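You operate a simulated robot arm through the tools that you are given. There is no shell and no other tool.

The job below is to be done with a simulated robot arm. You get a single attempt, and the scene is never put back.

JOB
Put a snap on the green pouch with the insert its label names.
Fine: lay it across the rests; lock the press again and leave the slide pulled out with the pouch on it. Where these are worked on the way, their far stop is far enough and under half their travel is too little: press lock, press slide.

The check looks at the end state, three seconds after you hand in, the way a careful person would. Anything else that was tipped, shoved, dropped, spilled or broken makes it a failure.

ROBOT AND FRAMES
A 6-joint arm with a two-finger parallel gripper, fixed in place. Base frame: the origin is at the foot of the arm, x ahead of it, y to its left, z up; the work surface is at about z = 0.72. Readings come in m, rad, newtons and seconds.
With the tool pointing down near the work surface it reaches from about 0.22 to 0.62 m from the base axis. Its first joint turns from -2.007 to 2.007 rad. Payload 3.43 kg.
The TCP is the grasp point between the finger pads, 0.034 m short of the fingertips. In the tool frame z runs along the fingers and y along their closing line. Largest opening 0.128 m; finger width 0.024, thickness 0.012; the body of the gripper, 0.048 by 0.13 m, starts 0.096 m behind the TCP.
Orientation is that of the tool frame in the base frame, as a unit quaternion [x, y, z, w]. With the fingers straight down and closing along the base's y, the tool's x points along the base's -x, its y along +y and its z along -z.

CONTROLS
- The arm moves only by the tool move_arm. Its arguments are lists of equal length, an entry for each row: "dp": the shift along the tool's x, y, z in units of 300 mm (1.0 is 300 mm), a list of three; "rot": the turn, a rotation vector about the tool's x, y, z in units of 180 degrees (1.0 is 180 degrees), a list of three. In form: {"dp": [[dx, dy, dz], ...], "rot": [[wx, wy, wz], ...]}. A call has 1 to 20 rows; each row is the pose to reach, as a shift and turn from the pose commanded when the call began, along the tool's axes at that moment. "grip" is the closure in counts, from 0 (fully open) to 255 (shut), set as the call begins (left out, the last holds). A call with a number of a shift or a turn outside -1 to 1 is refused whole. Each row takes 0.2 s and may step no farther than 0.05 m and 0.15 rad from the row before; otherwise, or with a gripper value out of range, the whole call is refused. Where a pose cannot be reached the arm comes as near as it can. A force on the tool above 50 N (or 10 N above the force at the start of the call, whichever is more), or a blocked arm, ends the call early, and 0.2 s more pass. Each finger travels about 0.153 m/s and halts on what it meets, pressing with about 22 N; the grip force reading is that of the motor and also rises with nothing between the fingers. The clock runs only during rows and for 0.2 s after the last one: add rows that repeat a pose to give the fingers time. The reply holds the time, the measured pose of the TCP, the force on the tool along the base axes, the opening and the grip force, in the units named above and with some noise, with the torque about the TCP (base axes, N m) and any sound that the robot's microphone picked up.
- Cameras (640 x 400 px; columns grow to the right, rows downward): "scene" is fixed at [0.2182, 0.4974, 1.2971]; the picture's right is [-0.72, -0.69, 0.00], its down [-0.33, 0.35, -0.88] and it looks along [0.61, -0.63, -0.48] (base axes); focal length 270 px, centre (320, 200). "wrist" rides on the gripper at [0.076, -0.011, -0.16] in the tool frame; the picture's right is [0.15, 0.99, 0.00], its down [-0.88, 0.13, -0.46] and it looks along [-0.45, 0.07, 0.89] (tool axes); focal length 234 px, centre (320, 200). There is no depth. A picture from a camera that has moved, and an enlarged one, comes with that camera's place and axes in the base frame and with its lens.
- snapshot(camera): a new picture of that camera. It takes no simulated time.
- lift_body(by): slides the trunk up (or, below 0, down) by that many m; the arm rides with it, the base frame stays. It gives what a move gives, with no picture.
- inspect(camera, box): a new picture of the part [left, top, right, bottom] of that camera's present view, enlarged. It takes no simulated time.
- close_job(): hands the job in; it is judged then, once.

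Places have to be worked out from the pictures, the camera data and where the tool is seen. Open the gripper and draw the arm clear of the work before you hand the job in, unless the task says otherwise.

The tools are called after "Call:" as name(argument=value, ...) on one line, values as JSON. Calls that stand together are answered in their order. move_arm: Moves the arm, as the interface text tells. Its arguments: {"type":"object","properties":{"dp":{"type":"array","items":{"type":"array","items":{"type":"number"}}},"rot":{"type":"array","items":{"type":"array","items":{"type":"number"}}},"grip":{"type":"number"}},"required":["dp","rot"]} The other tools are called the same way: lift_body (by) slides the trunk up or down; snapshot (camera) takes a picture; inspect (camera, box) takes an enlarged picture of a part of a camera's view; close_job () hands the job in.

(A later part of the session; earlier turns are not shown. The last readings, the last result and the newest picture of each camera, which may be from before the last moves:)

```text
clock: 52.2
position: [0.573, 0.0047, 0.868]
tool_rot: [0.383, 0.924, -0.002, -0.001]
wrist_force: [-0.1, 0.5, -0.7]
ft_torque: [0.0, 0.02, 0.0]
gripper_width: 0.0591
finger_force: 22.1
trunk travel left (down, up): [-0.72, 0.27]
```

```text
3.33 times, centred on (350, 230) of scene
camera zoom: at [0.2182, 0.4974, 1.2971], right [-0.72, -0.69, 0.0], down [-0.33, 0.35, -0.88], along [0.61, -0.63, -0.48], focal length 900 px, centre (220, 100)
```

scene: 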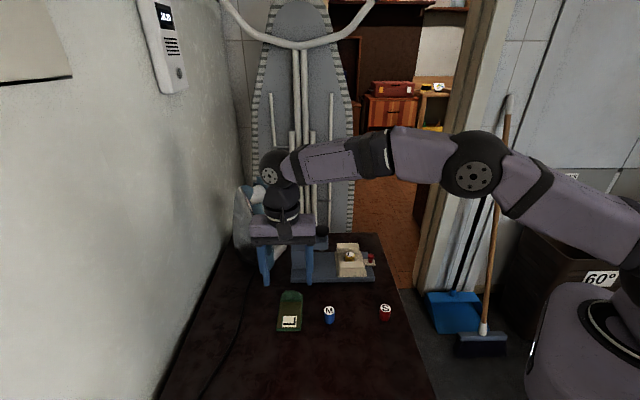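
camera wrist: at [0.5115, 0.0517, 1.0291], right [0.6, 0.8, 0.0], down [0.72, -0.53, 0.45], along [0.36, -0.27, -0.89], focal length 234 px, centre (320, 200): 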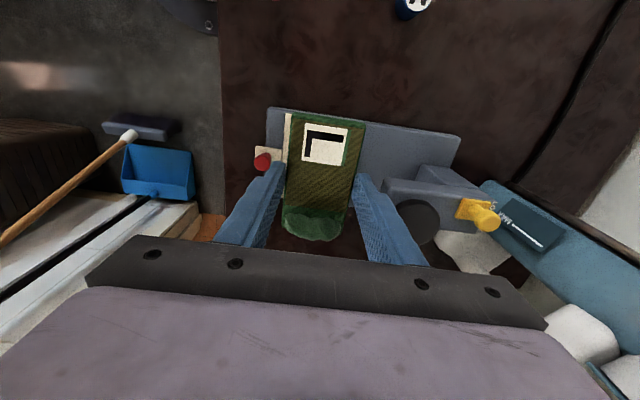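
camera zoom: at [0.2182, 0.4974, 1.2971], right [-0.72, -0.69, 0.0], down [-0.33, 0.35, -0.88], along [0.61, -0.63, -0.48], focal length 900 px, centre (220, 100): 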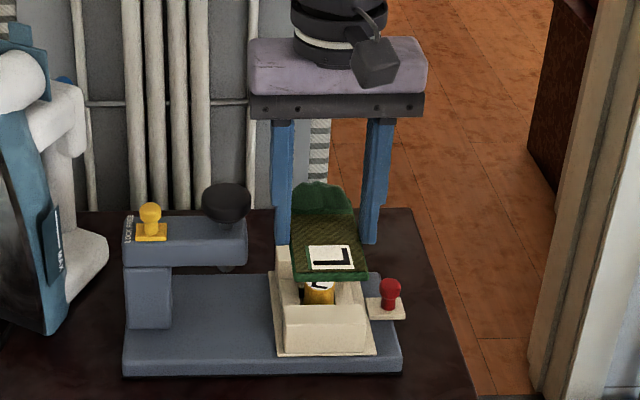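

The pouch must shift (-18, -2) mm in tool axes to be centred over the pocket. I do that and lower to ~1 cm above the rests to check.

Call:
move_arm(dp=[[-0.03, -0.006, 0.0], [-0.06, -0.006, 0.0], [-0.06, -0.006, 0.05], [-0.06, -0.006, 0.1], [-0.06, -0.006, 0.15], [-0.06, -0.006, 0.15]], rot=[[0, 0, 0], [0, 0, 0], [0, 0, 0], [0, 0, 0], [0, 0, 0], [0, 0, 0]])

Call:
inspect(camera="wrist", box=[240, 90, 400, 240])

Call:
inspect(camera="scene", box=[325, 215, 395, 285])

```text
clock: 53.6
position: [0.5837, -0.0106, 0.824]
tool_rot: [0.383, 0.924, -0.001, -0.001]
wrist_force: [-0.6, 1.2, -0.9]
ft_torque: [0.01, -0.02, 0.05]
gripper_width: 0.0593
finger_force: 22.5
trunk travel left (down, up): [-0.72, 0.27]
```

```text
2.67 times, centred on (320, 165) of wrist
camera zoom: at [0.5219, 0.0356, 0.9848], right [0.6, 0.8, 0.0], down [0.72, -0.53, 0.45], along [0.36, -0.27, -0.89], focal length 624 px, centre (320, 293)
```

zoom: 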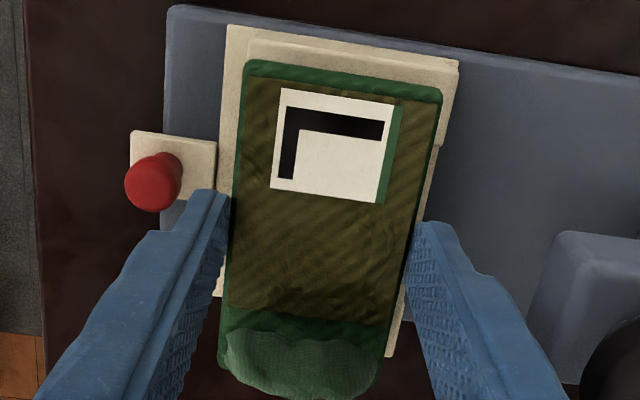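

```text
5.71 times, centred on (360, 250) of scene
camera zoom: at [0.2182, 0.4974, 1.2971], right [-0.72, -0.69, 0.0], down [-0.33, 0.35, -0.88], along [0.61, -0.63, -0.48], focal length 1542 px, centre (91, -86)
```

zoom: 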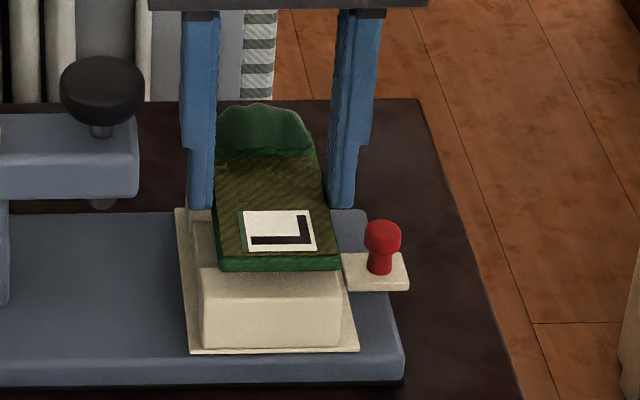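

The pouch is slightly (≈2.5 mm) toward -y of the rest centre. I trim (-2, +2.5) mm and lower gently until it touches the rests.

Call:
move_arm(dp=[[-0.006, 0.008, 0.0], [-0.006, 0.008, 0.01], [-0.006, 0.008, 0.02], [-0.006, 0.008, 0.028], [-0.006, 0.008, 0.034], [-0.006, 0.008, 0.034]], rot=[[0, 0, 0], [0, 0, 0], [0, 0, 0], [0, 0, 0], [0, 0, 0], [0, 0, 0]])

Call:
inspect(camera="scene", box=[325, 215, 395, 285])

Call:
inspect(camera="wrist", box=[240, 90, 400, 240])

```text
clock: 55.0
position: [0.5882, -0.0097, 0.8147]
tool_rot: [0.382, 0.924, -0.001, -0.001]
wrist_force: [-0.8, 0.0, -0.2]
ft_torque: [-0.01, 0.0, 0.0]
gripper_width: 0.059
finger_force: 21.4
trunk travel left (down, up): [-0.72, 0.27]
```

```text
5.71 times, centred on (360, 250) of scene
camera zoom: at [0.2182, 0.4974, 1.2971], right [-0.72, -0.69, 0.0], down [-0.33, 0.35, -0.88], along [0.61, -0.63, -0.48], focal length 1542 px, centre (91, -86)
```

zoom: 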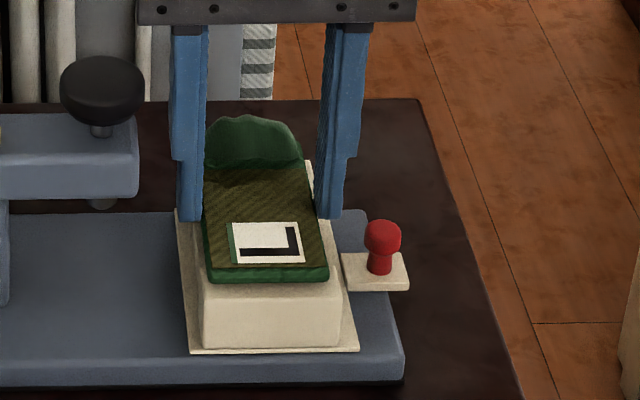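

```text
2.67 times, centred on (320, 165) of wrist
camera zoom: at [0.5268, 0.0375, 0.9757], right [0.6, 0.8, 0.0], down [0.72, -0.53, 0.45], along [0.36, -0.27, -0.89], focal length 624 px, centre (320, 293)
```

zoom: 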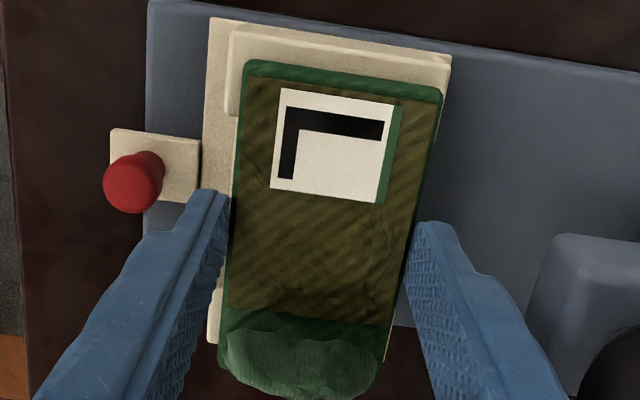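

Now about 2 mm the other way, still inside the rest width. I trim -1.5 mm and keep lowering to contact.

Call:
move_arm(dp=[[0, -0.005, 0.0], [0, -0.005, 0.005], [0, -0.005, 0.01], [0, -0.005, 0.015], [0, -0.005, 0.018], [0, -0.005, 0.018]], rot=[[0, 0, 0], [0, 0, 0], [0, 0, 0], [0, 0, 0], [0, 0, 0], [0, 0, 0]])

Call:
inspect(camera="scene", box=[325, 215, 395, 285])

```text
clock: 56.4
position: [0.5873, -0.0102, 0.8119]
tool_rot: [0.383, 0.924, 0.0, 0.002]
wrist_force: [2.0, -2.2, 15.1]
ft_torque: [0.09, 0.35, -0.01]
gripper_width: 0.0591
finger_force: 22.2
trunk travel left (down, up): [-0.72, 0.27]
```

```text
5.71 times, centred on (360, 250) of scene
camera zoom: at [0.2182, 0.4974, 1.2971], right [-0.72, -0.69, 0.0], down [-0.33, 0.35, -0.88], along [0.61, -0.63, -0.48], focal length 1542 px, centre (91, -86)
```

zoom: 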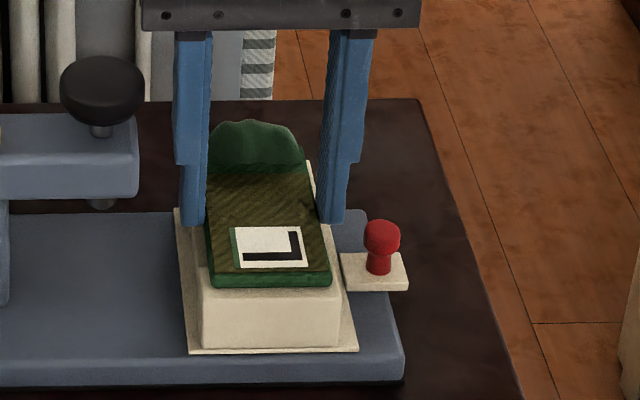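

Contact (15 N) at z 0.812: the pouch rests on both rests. I relieve the pressure and open only to ~0.068 m, since the red knob stands close to the -y finger.

Call:
move_arm(dp=[[0, 0, -0.004], [0, 0, -0.006], [0, 0, -0.006]], rot=[[0, 0, 0], [0, 0, 0], [0, 0, 0]])

Call:
move_arm(dp=[[0, 0, 0], [0, 0, 0], [0, 0, 0]], rot=[[0, 0, 0], [0, 0, 0], [0, 0, 0]], grip=120)

Call:
inspect(camera="scene", box=[325, 215, 395, 285])

Call:
inspect(camera="wrist", box=[240, 90, 400, 240])

```text
clock: 57.2
position: [0.5869, -0.0093, 0.8121]
tool_rot: [0.383, 0.924, -0.001, 0.0]
wrist_force: [3.5, -2.4, 13.6]
ft_torque: [-0.15, -0.46, -0.01]
gripper_width: 0.0588
finger_force: 22.1
trunk travel left (down, up): [-0.72, 0.27]
```

```text
clock: 58.0
position: [0.5857, -0.0098, 0.8113]
tool_rot: [0.383, 0.924, -0.001, -0.001]
wrist_force: [-0.4, -0.6, -1.3]
ft_torque: [0.01, 0.0, 0.01]
gripper_width: 0.0678
finger_force: 0.0
trunk travel left (down, up): [-0.72, 0.27]
```

```text
5.71 times, centred on (360, 250) of scene
camera zoom: at [0.2182, 0.4974, 1.2971], right [-0.72, -0.69, 0.0], down [-0.33, 0.35, -0.88], along [0.61, -0.63, -0.48], focal length 1542 px, centre (91, -86)
```

zoom: 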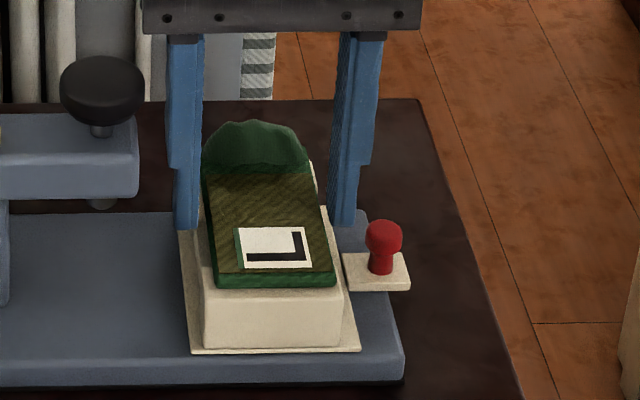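

```text
2.67 times, centred on (320, 165) of wrist
camera zoom: at [0.5245, 0.0362, 0.9714], right [0.6, 0.8, 0.0], down [0.72, -0.53, 0.45], along [0.36, -0.27, -0.89], focal length 624 px, centre (320, 293)
```

zoom: 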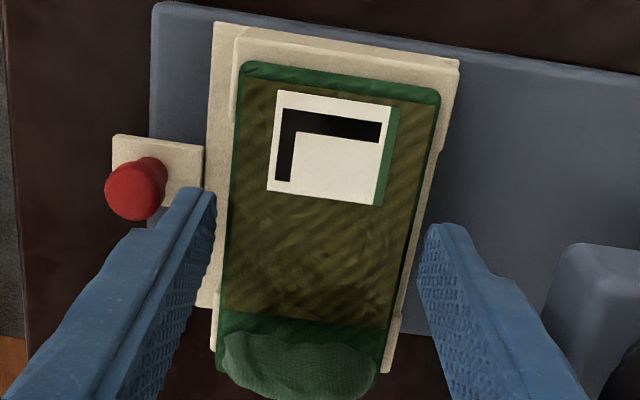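

The pouch lies across both rests. I raise the hand straight up, well clear.

Call:
move_arm(dp=[[0, 0, -0.02], [0, 0, -0.05], [0, 0, -0.1], [0, 0, -0.2], [0, 0, -0.3], [0, 0, -0.35], [0, 0, -0.35]], rot=[[0, 0, 0], [0, 0, 0], [0, 0, 0], [0, 0, 0], [0, 0, 0], [0, 0, 0], [0, 0, 0]])

Call:
inspect(camera="scene", box=[325, 215, 395, 285])

Call:
snapshot(camera="wrist")

```text
clock: 59.6
position: [0.5873, -0.009, 0.916]
tool_rot: [0.383, 0.924, -0.001, -0.001]
wrist_force: [0.3, -0.1, 0.5]
ft_torque: [-0.03, -0.02, 0.02]
gripper_width: 0.0678
finger_force: 0.1
trunk travel left (down, up): [-0.72, 0.27]
```

```text
5.71 times, centred on (360, 250) of scene
camera zoom: at [0.2182, 0.4974, 1.2971], right [-0.72, -0.69, 0.0], down [-0.33, 0.35, -0.88], along [0.61, -0.63, -0.48], focal length 1542 px, centre (91, -86)
```

zoom: 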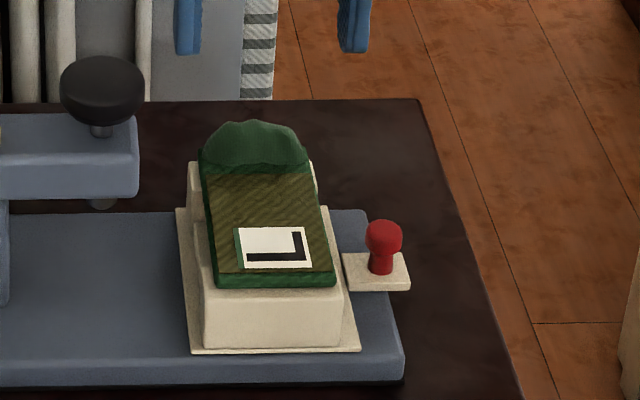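

```text
taken
camera wrist: at [0.5265, 0.0374, 1.0775], right [0.6, 0.8, 0.0], down [0.72, -0.53, 0.45], along [0.36, -0.27, -0.89], focal length 234 px, centre (320, 200)
```

wrist: 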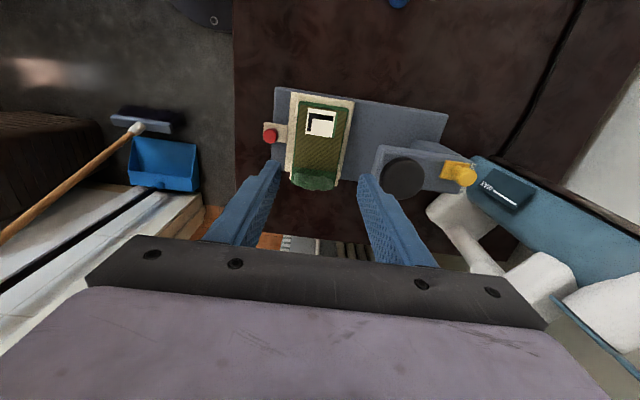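

The pouch is in place. Next I move over the red slide knob (about (0.540, -0.048)) and turn the tool 90° so the fingers close across the slide axis.

Call:
move_arm(dp=[[0.002, -0.02, 0], [0.004, -0.04, 0], [0.006, -0.06, 0], [0.008, -0.08, 0], [0.01, -0.1, 0], [0.012, -0.12, 0.02], [0.014, -0.14, 0.04], [0.016, -0.16, 0.06], [0.018, -0.18, 0.08], [0.02, -0.2, 0.1], [0.02, -0.206, 0.12], [0.02, -0.206, 0.12]], rot=[[0, 0, -0.0455], [0, 0, -0.091], [0, 0, -0.1365], [0, 0, -0.182], [0, 0, -0.2275], [0, 0, -0.273], [0, 0, -0.3185], [0, 0, -0.364], [0, 0, -0.4095], [0, 0, -0.455], [0, 0, -0.5], [0, 0, -0.5]], grip=155)

Call:
snapshot(camera="wrist")

Call:
inspect(camera="scene", box=[290, 190, 410, 290])

```text
clock: 62.2
position: [0.5392, -0.0505, 0.8806]
tool_rot: [-0.383, 0.924, 0.001, -0.003]
wrist_force: [-0.3, 0.0, -0.1]
ft_torque: [-0.01, -0.02, -0.01]
gripper_width: 0.0501
finger_force: 0.1
trunk travel left (down, up): [-0.72, 0.27]
```

```text
taken
camera wrist: at [0.4927, -0.1109, 1.041], right [-0.8, 0.59, 0.0], down [0.53, 0.72, 0.45], along [0.27, 0.37, -0.89], focal length 234 px, centre (320, 200)
```

wrist: 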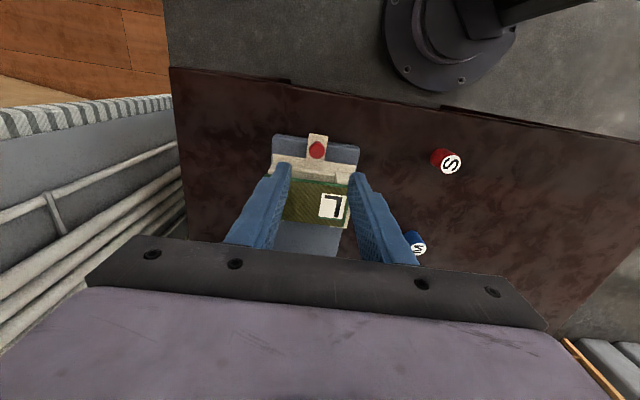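

```text
4.00 times, centred on (350, 240) of scene
camera zoom: at [0.2182, 0.4974, 1.2971], right [-0.72, -0.69, 0.0], down [-0.33, 0.35, -0.88], along [0.61, -0.63, -0.48], focal length 1079 px, centre (200, 40)
```

zoom: 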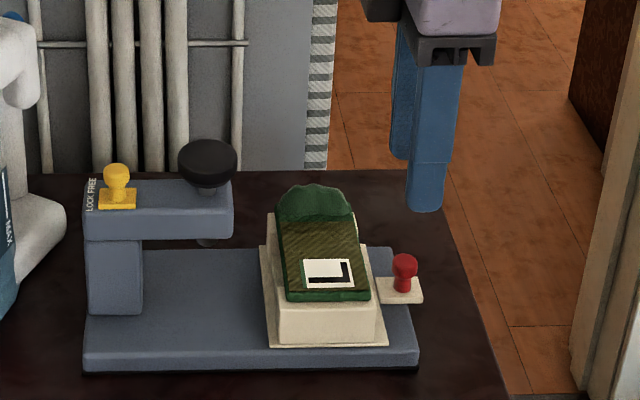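

I refine the knob's position relative to the fingers.

Call:
inspect(camera="wrist", box=[240, 110, 400, 210])

```text
4.00 times, centred on (320, 160) of wrist
camera zoom: at [0.4927, -0.1109, 1.041], right [-0.8, 0.59, 0.0], down [0.53, 0.72, 0.45], along [0.27, 0.37, -0.89], focal length 937 px, centre (320, 360)
```

zoom: 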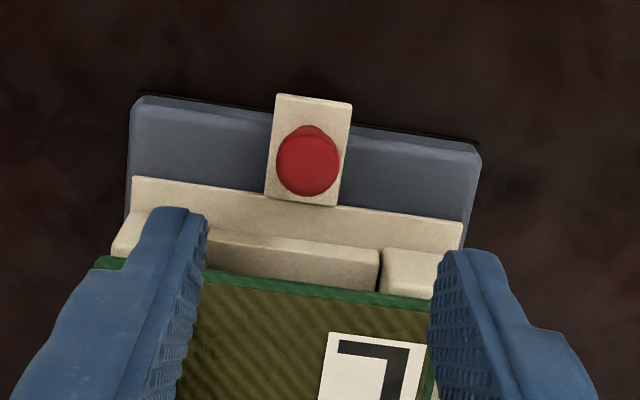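

Knob is at (+4.5, -3.3) mm in tool axes. I align and descend so the tips surround the knob head.

Call:
move_arm(dp=[[0.015, -0.011, 0.0], [0.015, -0.011, 0.1], [0.015, -0.011, 0.2], [0.015, -0.011, 0.26], [0.015, -0.011, 0.29], [0.015, -0.011, 0.29]], rot=[[0, 0, 0], [0, 0, 0], [0, 0, 0], [0, 0, 0], [0, 0, 0], [0, 0, 0]])

Call:
inspect(camera="wrist", box=[240, 110, 400, 210])

Call:
inspect(camera="scene", box=[330, 200, 410, 290])

```text
clock: 63.6
position: [0.5382, -0.0568, 0.7945]
tool_rot: [-0.383, 0.924, 0.0, -0.002]
wrist_force: [0.8, 0.6, 1.5]
ft_torque: [0.02, -0.02, 0.0]
gripper_width: 0.0498
finger_force: 0.0
trunk travel left (down, up): [-0.72, 0.27]
```

```text
4.00 times, centred on (320, 160) of wrist
camera zoom: at [0.4915, -0.1168, 0.9555], right [-0.8, 0.6, 0.0], down [0.53, 0.72, 0.45], along [0.27, 0.36, -0.89], focal length 937 px, centre (320, 360)
```

zoom: 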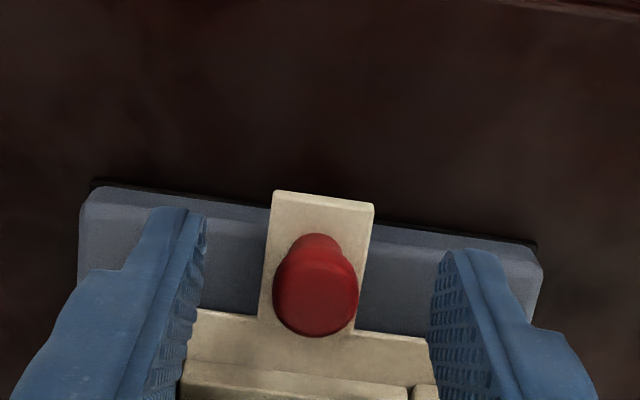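

```text
4.44 times, centred on (370, 245) of scene
camera zoom: at [0.2182, 0.4974, 1.2971], right [-0.72, -0.69, 0.0], down [-0.33, 0.35, -0.88], along [0.61, -0.63, -0.48], focal length 1199 px, centre (98, 0)
```

zoom: 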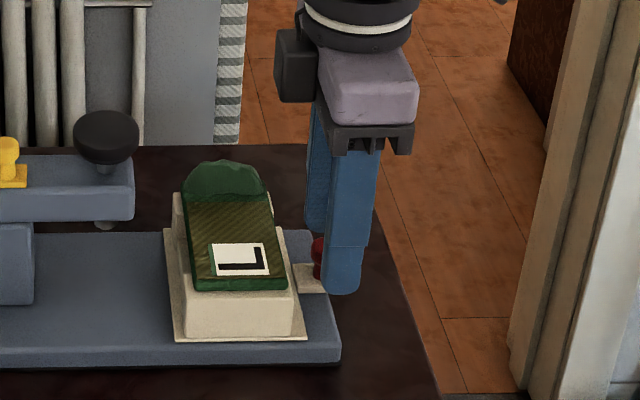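

The knob is centred between the fingers. I lower 3 mm more and close on it.

Call:
move_arm(dp=[[0.003, 0, 0.01], [0.003, 0, 0.01]], rot=[[0, 0, 0], [0, 0, 0]])

Call:
move_arm(dp=[[0, 0, 0], [0, 0, 0], [0, 0, 0], [0, 0, 0]], rot=[[0, 0, 0], [0, 0, 0], [0, 0, 0], [0, 0, 0]], grip=255)

Call:
inspect(camera="wrist", box=[240, 110, 400, 210])

```text
clock: 64.2
position: [0.5371, -0.0566, 0.7918]
tool_rot: [-0.383, 0.924, 0.001, -0.001]
wrist_force: [-0.2, 0.4, -0.1]
ft_torque: [-0.01, -0.02, 0.01]
gripper_width: 0.0504
finger_force: 0.1
trunk travel left (down, up): [-0.72, 0.27]
```

```text
clock: 65.2
position: [0.5368, -0.0564, 0.7907]
tool_rot: [-0.383, 0.924, 0.0, -0.001]
wrist_force: [0.7, -1.6, -1.1]
ft_torque: [0.03, -0.11, -0.02]
gripper_width: 0.0186
finger_force: 21.5
trunk travel left (down, up): [-0.72, 0.27]
```

```text
4.00 times, centred on (320, 160) of wrist
camera zoom: at [0.4909, -0.1177, 0.9521], right [-0.8, 0.6, 0.0], down [0.53, 0.72, 0.45], along [0.27, 0.36, -0.89], focal length 937 px, centre (320, 360)
```

zoom: 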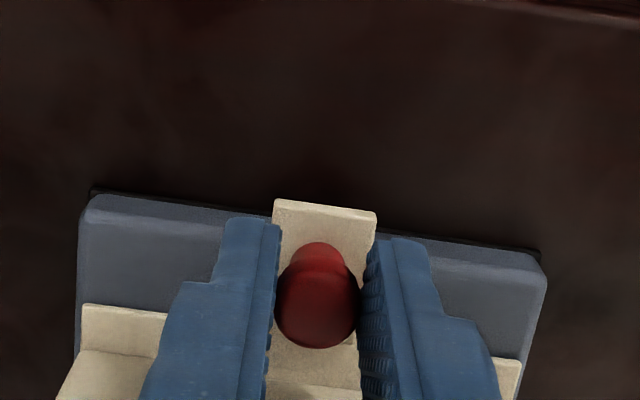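

Gripped the knob (0.0186 m). I push the slide in slowly along its axis, 7 cm first.

Call:
move_arm(dp=[[-0.015, 0, 0], [-0.04, 0, 0], [-0.07, 0, 0], [-0.1, 0, 0], [-0.13, 0, 0], [-0.16, 0, 0], [-0.19, 0, 0], [-0.215, 0, 0], [-0.233, 0, 0], [-0.233, 0, 0]], rot=[[0, 0, 0], [0, 0, 0], [0, 0, 0], [0, 0, 0], [0, 0, 0], [0, 0, 0], [0, 0, 0], [0, 0, 0], [0, 0, 0], [0, 0, 0]])

Call:
snapshot(camera="wrist")

Call:
inspect(camera="scene", box=[290, 200, 390, 290])

```text
clock: 67.4
position: [0.5865, -0.0057, 0.7907]
tool_rot: [-0.383, 0.924, -0.001, -0.001]
wrist_force: [8.0, -10.1, 9.3]
ft_torque: [-0.22, -0.33, -0.05]
gripper_width: 0.0188
finger_force: 22.2
trunk travel left (down, up): [-0.72, 0.27]
```

```text
taken
camera wrist: at [0.5407, -0.0676, 0.9519], right [-0.8, 0.6, 0.0], down [0.53, 0.72, 0.45], along [0.27, 0.36, -0.89], focal length 234 px, centre (320, 200)
```

wrist: 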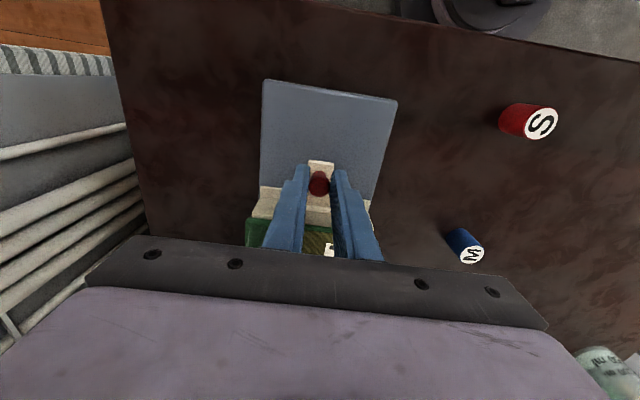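

```text
4.44 times, centred on (340, 245) of scene
camera zoom: at [0.2182, 0.4974, 1.2971], right [-0.72, -0.69, 0.0], down [-0.33, 0.35, -0.88], along [0.61, -0.63, -0.48], focal length 1199 px, centre (231, 0)
```

zoom: 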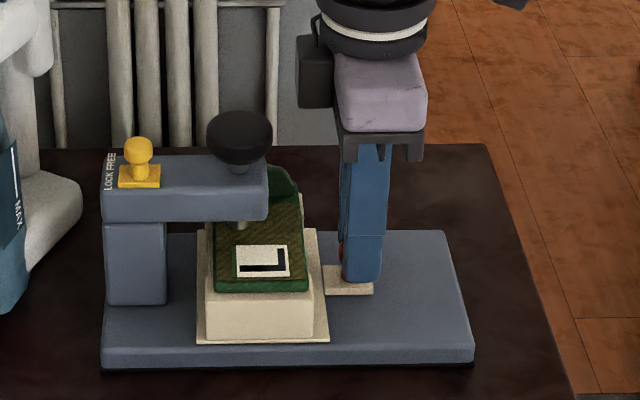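

The slide followed about 7 cm, with ~1.2 cm left to the plunger and some side load. I ease the side load by 1.5 mm and keep pushing in small steps until the stop.

Call:
move_arm(dp=[[0, -0.005, -0.003], [-0.012, -0.005, -0.003], [-0.024, -0.005, -0.003], [-0.036, -0.005, -0.003], [-0.048, -0.005, -0.003], [-0.055, -0.005, -0.003]], rot=[[0, 0, 0], [0, 0, 0], [0, 0, 0], [0, 0, 0], [0, 0, 0], [0, 0, 0]])

Call:
inspect(camera="scene", box=[290, 200, 390, 290])

```text
clock: 68.8
position: [0.5948, 0.0014, 0.7925]
tool_rot: [-0.382, 0.924, 0.001, -0.006]
wrist_force: [-11.8, -16.6, 6.3]
ft_torque: [-0.49, 0.28, -0.04]
gripper_width: 0.0189
finger_force: 22.1
trunk travel left (down, up): [-0.72, 0.27]
```

```text
4.44 times, centred on (340, 245) of scene
camera zoom: at [0.2182, 0.4974, 1.2971], right [-0.72, -0.69, 0.0], down [-0.33, 0.35, -0.88], along [0.61, -0.63, -0.48], focal length 1199 px, centre (231, 0)
```

zoom: 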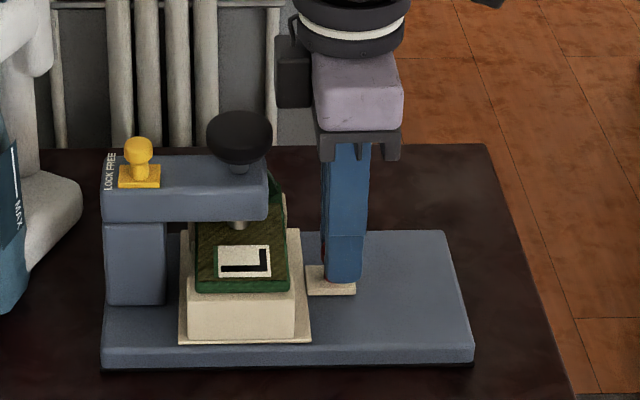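

20 N against the push: the slide is at its inner stop with the pouch under the plunger. I relieve the load, open and lift off the knob.

Call:
move_arm(dp=[[0.01, 0, 0], [0.017, 0, 0], [0.017, 0, 0]], rot=[[0, 0, 0], [0, 0, 0], [0, 0, 0]])

Call:
move_arm(dp=[[0, 0, 0], [0, 0, 0], [0, 0, 0]], rot=[[0, 0, 0], [0, 0, 0], [0, 0, 0]], grip=165)

Call:
inspect(camera="scene", box=[290, 200, 390, 290])

Call:
snapshot(camera="wrist")

```text
clock: 69.6
position: [0.5948, 0.0027, 0.7897]
tool_rot: [-0.383, 0.924, 0.0, -0.001]
wrist_force: [-5.3, -4.3, 0.0]
ft_torque: [-0.17, 0.07, 0.11]
gripper_width: 0.0185
finger_force: 21.7
trunk travel left (down, up): [-0.72, 0.27]
```

```text
clock: 70.4
position: [0.5951, 0.0009, 0.7922]
tool_rot: [-0.382, 0.924, 0.0, -0.002]
wrist_force: [-0.2, -0.5, -0.5]
ft_torque: [-0.03, -0.02, 0.02]
gripper_width: 0.0452
finger_force: 0.0
trunk travel left (down, up): [-0.72, 0.27]
```

```text
4.44 times, centred on (340, 245) of scene
camera zoom: at [0.2182, 0.4974, 1.2971], right [-0.72, -0.69, 0.0], down [-0.33, 0.35, -0.88], along [0.61, -0.63, -0.48], focal length 1199 px, centre (231, 0)
```

zoom: 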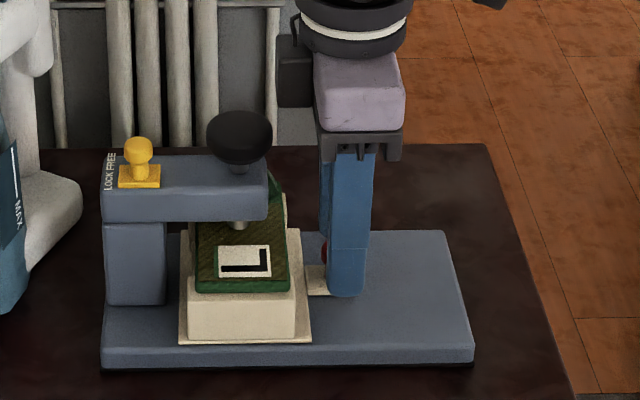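

```text
taken
camera wrist: at [0.55, -0.0594, 0.9522], right [-0.8, 0.6, 0.0], down [0.53, 0.72, 0.45], along [0.27, 0.36, -0.89], focal length 234 px, centre (320, 200)
```

wrist: 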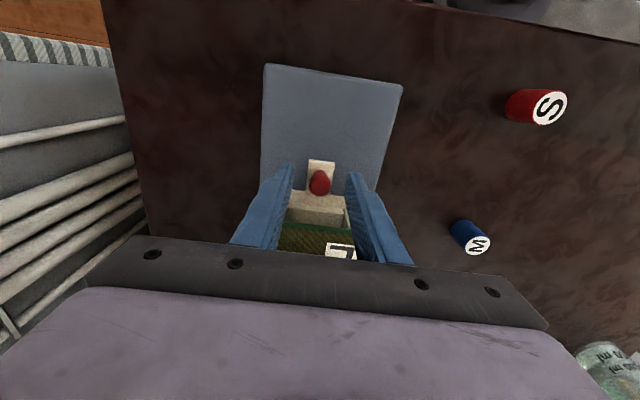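

Released with no load. I lift well clear to look at the lock and the iron next to it.

Call:
move_arm(dp=[[0, 0, -0.05], [0, 0, -0.15], [0, 0, -0.3], [0, 0, -0.45], [0, 0, -0.6], [0, 0, -0.7], [0, 0, -0.7]], rot=[[0, 0, 0], [0, 0, 0], [0, 0, 0], [0, 0, 0], [0, 0, 0], [0, 0, 0], [0, 0, 0]])

Call:
snapshot(camera="wrist")

Call:
inspect(camera="scene", box=[225, 170, 395, 290])

```text
clock: 72.0
position: [0.5971, 0.0011, 0.9997]
tool_rot: [-0.383, 0.924, 0.0, -0.002]
wrist_force: [0.4, -0.1, -0.1]
ft_torque: [-0.01, 0.02, 0.0]
gripper_width: 0.0452
finger_force: 0.0
trunk travel left (down, up): [-0.72, 0.27]
```

```text
taken
camera wrist: at [0.5516, -0.059, 1.1608], right [-0.8, 0.6, 0.0], down [0.53, 0.72, 0.45], along [0.27, 0.36, -0.89], focal length 234 px, centre (320, 200)
```

wrist: 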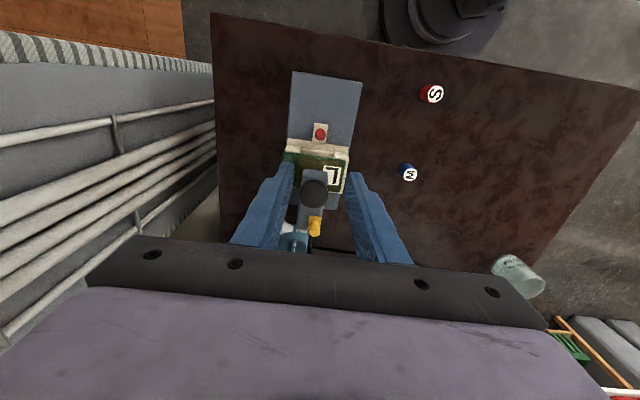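

```text
3.33 times, centred on (310, 230) of scene
camera zoom: at [0.2182, 0.4974, 1.2971], right [-0.72, -0.69, 0.0], down [-0.33, 0.35, -0.88], along [0.61, -0.63, -0.48], focal length 900 px, centre (353, 100)
```

zoom: 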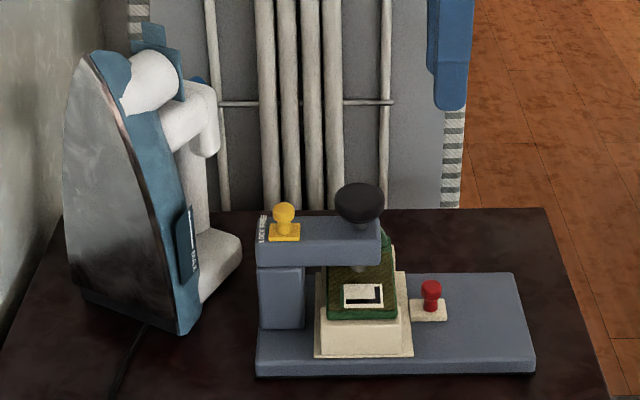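

Both plunger and lock are visible between the fingers; I zoom for geometry.

Call:
inspect(camera="wrist", box=[270, 160, 366, 256])

Call:
inspect(camera="scene", box=[285, 215, 345, 265])

```text
4.17 times, centred on (318, 208) of wrist
camera zoom: at [0.5516, -0.059, 1.1608], right [-0.8, 0.6, 0.0], down [0.53, 0.72, 0.45], along [0.27, 0.36, -0.89], focal length 976 px, centre (328, 167)
```

zoom: 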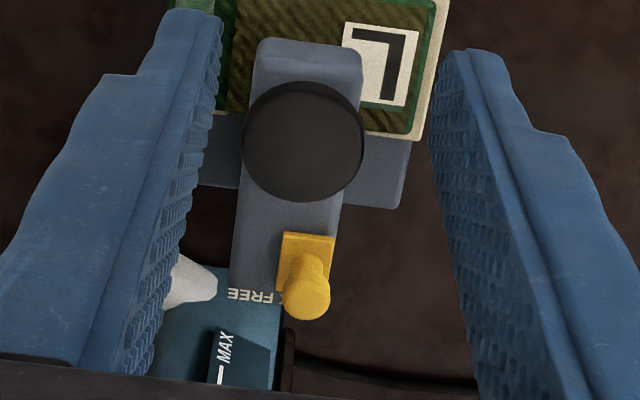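

```text
8.00 times, centred on (315, 240) of scene
camera zoom: at [0.2182, 0.4974, 1.2971], right [-0.72, -0.69, 0.0], down [-0.33, 0.35, -0.88], along [0.61, -0.63, -0.48], focal length 2159 px, centre (360, -120)
```

zoom: 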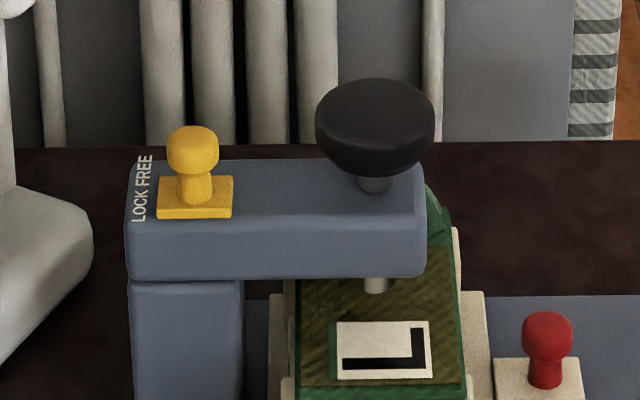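

Geometry: lock knob head at about (0.678, 0.100), z≈0.862, sitting at the LOCK side; FREE is toward +t (away from the scene camera), travel ≈1.8 cm. Plunger top centre is about (0.640, 0.047), z≈0.874. I tilt the tool 20° outward and hover above the lock knob with the fingers at 0.04 m.

Call:
move_arm(dp=[[-0.07, 0.006, 0], [-0.14, 0.013, 0], [-0.21, 0.02, 0], [-0.28, 0.026, 0.03], [-0.35, 0.033, 0.1], [-0.419, 0.039, 0.17], [-0.419, 0.039, 0.233], [-0.419, 0.039, 0.233]], rot=[[0, -0.0185, 0], [0, -0.037, 0], [0, -0.0555, 0], [0, -0.074, 0], [0, -0.0925, 0], [0, -0.111, 0], [0, -0.111, 0], [0, -0.111, 0]], grip=175)

Call:
snapshot(camera="wrist")

Call:
snapshot(camera="scene")

```text
clock: 73.8
position: [0.6757, 0.0997, 0.9284]
tool_rot: [-0.377, 0.91, 0.067, 0.159]
wrist_force: [-0.1, -0.2, 0.2]
ft_torque: [-0.03, 0.0, -0.02]
gripper_width: 0.0401
finger_force: 0.0
trunk travel left (down, up): [-0.72, 0.27]
```

```text
taken
camera wrist: at [0.5945, 0.0036, 1.0539], right [-0.8, 0.6, -0.05], down [0.39, 0.57, 0.73], along [0.47, 0.56, -0.68], focal length 234 px, centre (320, 200)
```

wrist: 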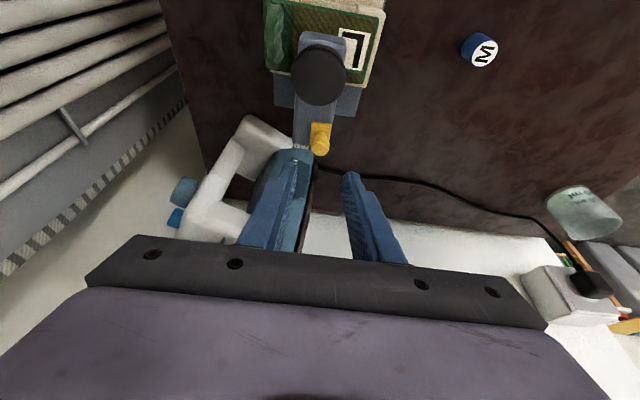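

```text
taken
```

scene: 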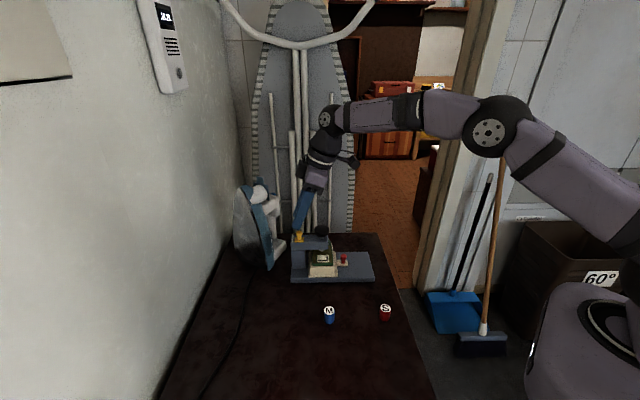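

I zoom on both views to check the clearance between the left finger and the iron and the alignment with the knob.

Call:
inspect(camera="scene", box=[230, 170, 340, 280])

Call:
inspect(camera="wrist", box=[230, 80, 400, 220])

```text
3.64 times, centred on (285, 225) of scene
camera zoom: at [0.2182, 0.4974, 1.2971], right [-0.72, -0.69, 0.0], down [-0.33, 0.35, -0.88], along [0.61, -0.63, -0.48], focal length 981 px, centre (447, 109)
```

zoom: 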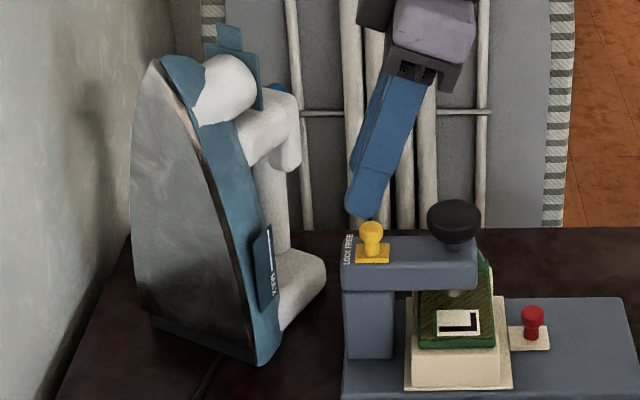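

```text
2.86 times, centred on (315, 150) of wrist
camera zoom: at [0.5945, 0.0036, 1.0539], right [-0.8, 0.6, -0.05], down [0.39, 0.57, 0.73], along [0.47, 0.56, -0.68], focal length 669 px, centre (334, 343)
```

zoom: 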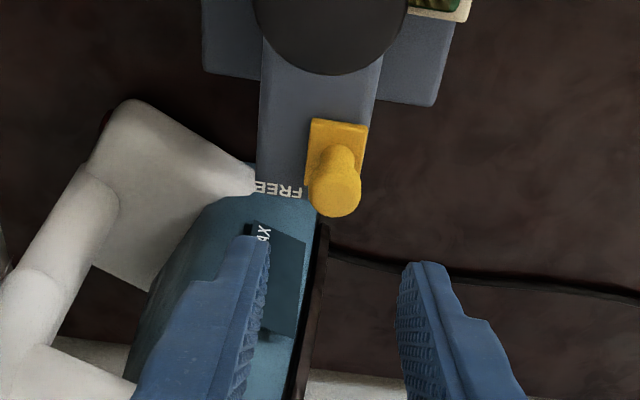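

Knob and TCP agree within 2 mm. I lower vertically so the tips straddle the knob head about 8 mm above the arm top.

Call:
move_arm(dp=[[0.0188, -0.0067, -0.0068], [0.0367, -0.0067, 0.0423], [0.0546, -0.0067, 0.0914], [0.068, -0.0067, 0.128], [0.068, -0.0067, 0.128]], rot=[[0, 0, 0], [0, 0, 0], [0, 0, 0], [0, 0, 0], [0, 0, 0]])

Call:
inspect(camera="scene", box=[270, 200, 340, 270])

Call:
inspect(camera="wrist", box=[230, 80, 400, 220])

```text
clock: 75.0
position: [0.6735, 0.0918, 0.8869]
tool_rot: [-0.376, 0.911, 0.066, 0.159]
wrist_force: [-0.2, -0.6, -0.3]
ft_torque: [0.01, 0.0, 0.0]
gripper_width: 0.0401
finger_force: 0.1
trunk travel left (down, up): [-0.72, 0.27]
```

```text
5.71 times, centred on (305, 235) of scene
camera zoom: at [0.2182, 0.4974, 1.2971], right [-0.72, -0.69, 0.0], down [-0.33, 0.35, -0.88], along [0.61, -0.63, -0.48], focal length 1542 px, centre (406, 0)
```

zoom: 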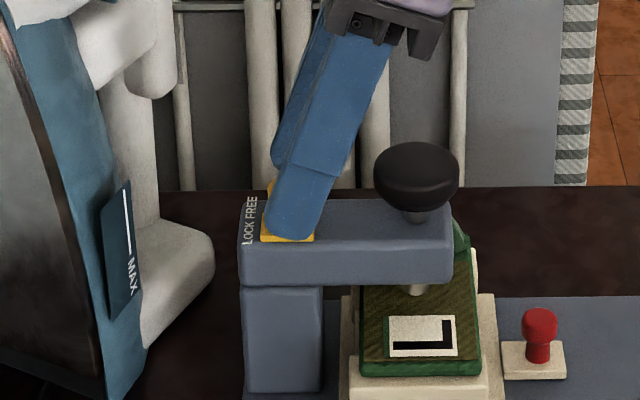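

```text
2.86 times, centred on (315, 150) of wrist
camera zoom: at [0.5917, -0.0034, 1.0126], right [-0.8, 0.6, -0.05], down [0.39, 0.57, 0.73], along [0.46, 0.56, -0.69], focal length 669 px, centre (334, 343)
```

zoom: 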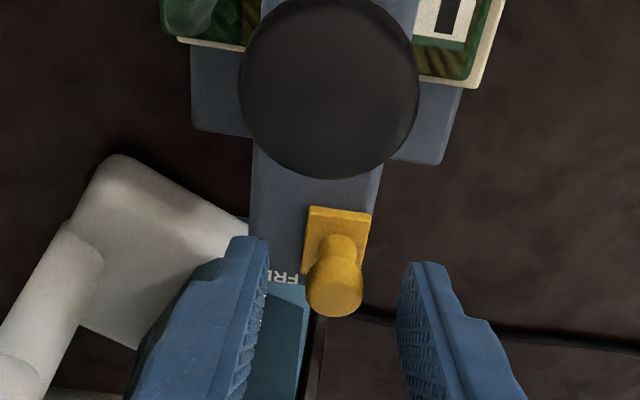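

The knob is centred between the fingers. I lower 3 mm and push the knob toward FREE (+t) in small steps until it stops.

Call:
move_arm(dp=[[0.0034, 0, 0.0094], [0.0034, -0.02, 0.0094], [0.0034, -0.035, 0.0094], [0.0034, -0.05, 0.0094], [0.0034, -0.065, 0.0094], [0.0034, -0.08, 0.0094], [0.0034, -0.095, 0.0094], [0.0034, -0.105, 0.0094]], rot=[[0, 0, 0], [0, 0, 0], [0, 0, 0], [0, 0, 0], [0, 0, 0], [0, 0, 0], [0, 0, 0], [0, 0, 0]])

Call:
inspect(camera="scene", box=[270, 200, 340, 270])

Call:
inspect(camera="wrist", box=[230, 80, 400, 220])

```text
clock: 76.8
position: [0.6963, 0.0705, 0.8855]
tool_rot: [-0.377, 0.91, 0.067, 0.158]
wrist_force: [-1.5, 2.6, 1.5]
ft_torque: [0.1, 0.05, 0.02]
gripper_width: 0.0423
finger_force: 1.9
trunk travel left (down, up): [-0.72, 0.27]
```

```text
5.71 times, centred on (305, 235) of scene
camera zoom: at [0.2182, 0.4974, 1.2971], right [-0.72, -0.69, 0.0], down [-0.33, 0.35, -0.88], along [0.61, -0.63, -0.48], focal length 1542 px, centre (406, 0)
```

zoom: 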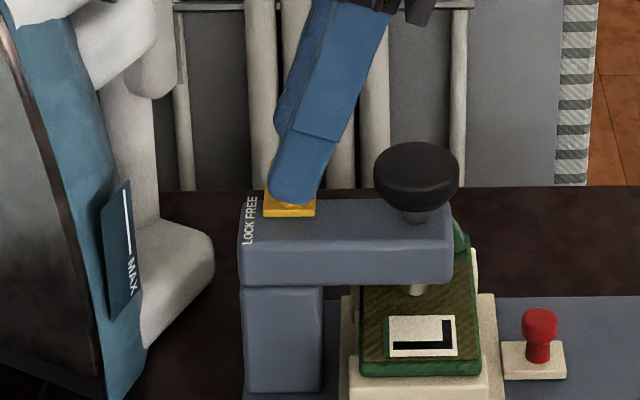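

```text
2.86 times, centred on (315, 150) of wrist
camera zoom: at [0.6145, -0.0257, 1.0105], right [-0.8, 0.6, -0.05], down [0.39, 0.57, 0.73], along [0.46, 0.56, -0.69], focal length 669 px, centre (334, 343)
```

zoom: 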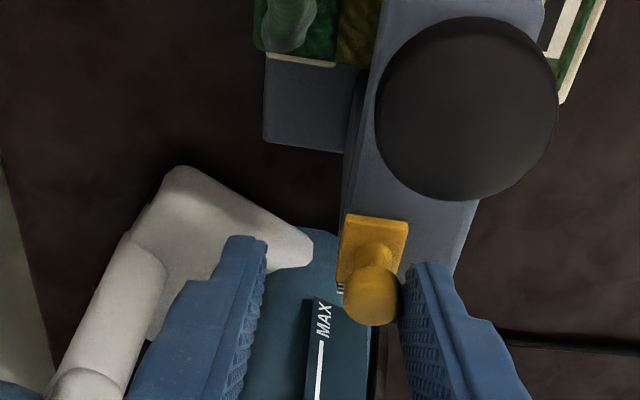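

The knob moved ~2 cm to the FREE side with light contact. I push a little further to confirm it is at its stop.

Call:
move_arm(dp=[[0, -0.008, 0], [0, -0.016, 0], [0, -0.016, 0]], rot=[[0, 0, 0], [0, 0, 0], [0, 0, 0]])

Call:
inspect(camera="scene", box=[270, 200, 340, 270])

```text
clock: 77.6
position: [0.6984, 0.0677, 0.8853]
tool_rot: [-0.377, 0.91, 0.067, 0.158]
wrist_force: [-9.0, 3.4, 0.0]
ft_torque: [0.06, 0.29, 0.22]
gripper_width: 0.0457
finger_force: 5.2
trunk travel left (down, up): [-0.72, 0.27]
```

```text
5.71 times, centred on (305, 235) of scene
camera zoom: at [0.2182, 0.4974, 1.2971], right [-0.72, -0.69, 0.0], down [-0.33, 0.35, -0.88], along [0.61, -0.63, -0.48], focal length 1542 px, centre (406, 0)
```

zoom: 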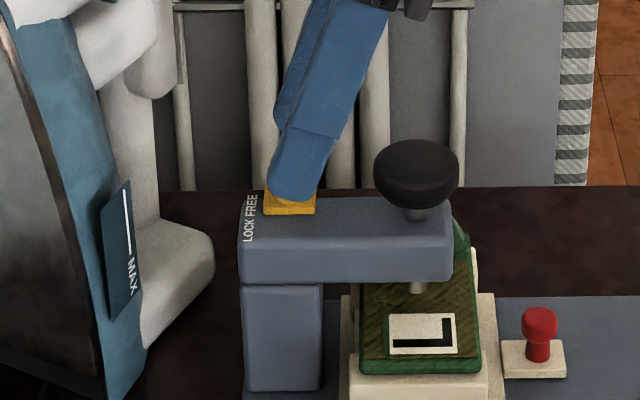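

The knob is at its FREE stop (the press itself crept ~1–2 mm, so I stop pushing). I back off to the centre of the gap and rise off the knob.

Call:
move_arm(dp=[[0, 0.02, 0], [0, 0.04, 0], [0, 0.045, 0], [-0.03, 0.045, -0.082], [-0.06, 0.045, -0.164], [-0.12, 0.045, -0.3], [-0.12, 0.045, -0.3]], rot=[[0, 0, 0], [0, 0, 0], [0, 0, 0], [0, 0, 0], [0, 0, 0], [0, 0, 0], [0, 0, 0]])

Call:
inspect(camera="scene", box=[270, 200, 340, 270])

Call:
inspect(camera="scene", box=[285, 225, 335, 260])

Call:
snapshot(camera="wrist")

```text
clock: 79.2
position: [0.694, 0.0783, 0.9821]
tool_rot: [-0.377, 0.91, 0.065, 0.158]
wrist_force: [-0.3, 0.5, 0.9]
ft_torque: [-0.01, 0.0, -0.01]
gripper_width: 0.0404
finger_force: 0.1
trunk travel left (down, up): [-0.72, 0.27]
```

```text
5.71 times, centred on (305, 235) of scene
camera zoom: at [0.2182, 0.4974, 1.2971], right [-0.72, -0.69, 0.0], down [-0.33, 0.35, -0.88], along [0.61, -0.63, -0.48], focal length 1542 px, centre (406, 0)
```

zoom: 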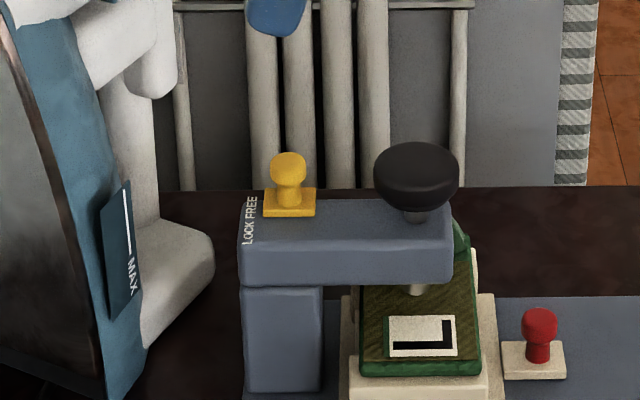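

```text
11.43 times, centred on (310, 242) of scene
camera zoom: at [0.2182, 0.4974, 1.2971], right [-0.72, -0.69, 0.0], down [-0.33, 0.35, -0.88], along [0.61, -0.63, -0.48], focal length 3084 px, centre (434, -286)
```

zoom: 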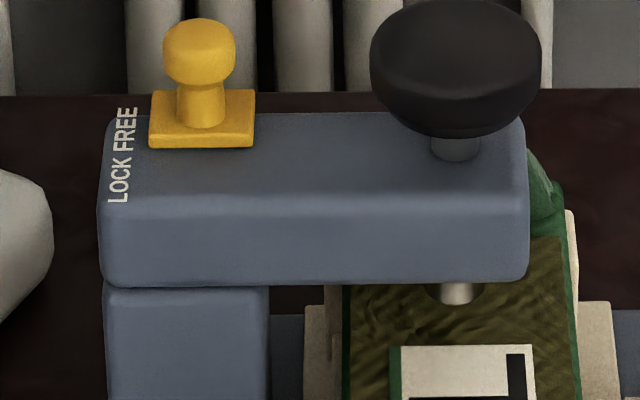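

```text
taken
camera wrist: at [0.6136, -0.0178, 1.1075], right [-0.8, 0.6, -0.05], down [0.39, 0.57, 0.73], along [0.46, 0.56, -0.69], focal length 234 px, centre (320, 200)
```

wrist: 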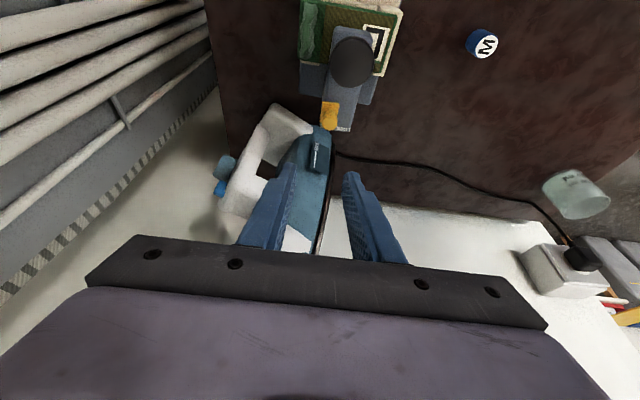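

The lock is at FREE and the press sits exactly where it was. Now I close the fingers and move over the plunger (s 0.486, t 0.419) with a reduced 10° tilt, hovering ~3 cm above its top.

Call:
move_arm(dp=[[0.058, 0.018, -0.021], [0.116, 0.036, -0.042], [0.1737, 0.0547, -0.063], [0.195, 0.0547, -0.003], [0.217, 0.0547, 0.056], [0.217, 0.0547, 0.056]], rot=[[0, 0.0185, 0], [0, 0.037, 0], [0, 0.0556, 0], [0, 0.0556, 0], [0, 0.0556, 0], [0, 0.0556, 0]], grip=255)

Call:
snapshot(camera="wrist")

Call:
inspect(camera="scene", box=[270, 190, 370, 280])

```text
clock: 80.6
position: [0.6437, 0.052, 0.9434]
tool_rot: [-0.382, 0.92, 0.033, 0.078]
wrist_force: [-0.1, -0.6, 0.4]
ft_torque: [0.0, -0.05, -0.02]
gripper_width: 0.0
finger_force: 22.4
trunk travel left (down, up): [-0.72, 0.27]
```

```text
taken
camera wrist: at [0.5789, -0.0287, 1.0886], right [-0.8, 0.6, -0.02], down [0.47, 0.65, 0.6], along [0.37, 0.47, -0.8], focal length 234 px, centre (320, 200)
```

wrist: 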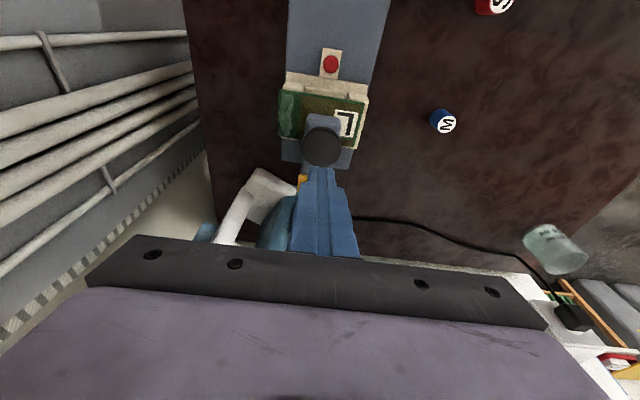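

```text
4.44 times, centred on (320, 235) of scene
camera zoom: at [0.2182, 0.4974, 1.2971], right [-0.72, -0.69, 0.0], down [-0.33, 0.35, -0.88], along [0.61, -0.63, -0.48], focal length 1199 px, centre (320, 44)
```

zoom: 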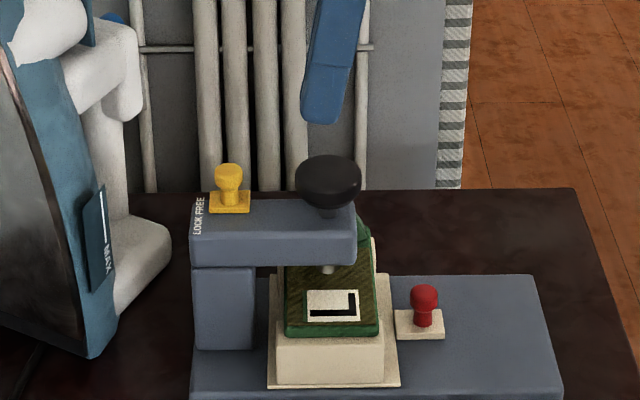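

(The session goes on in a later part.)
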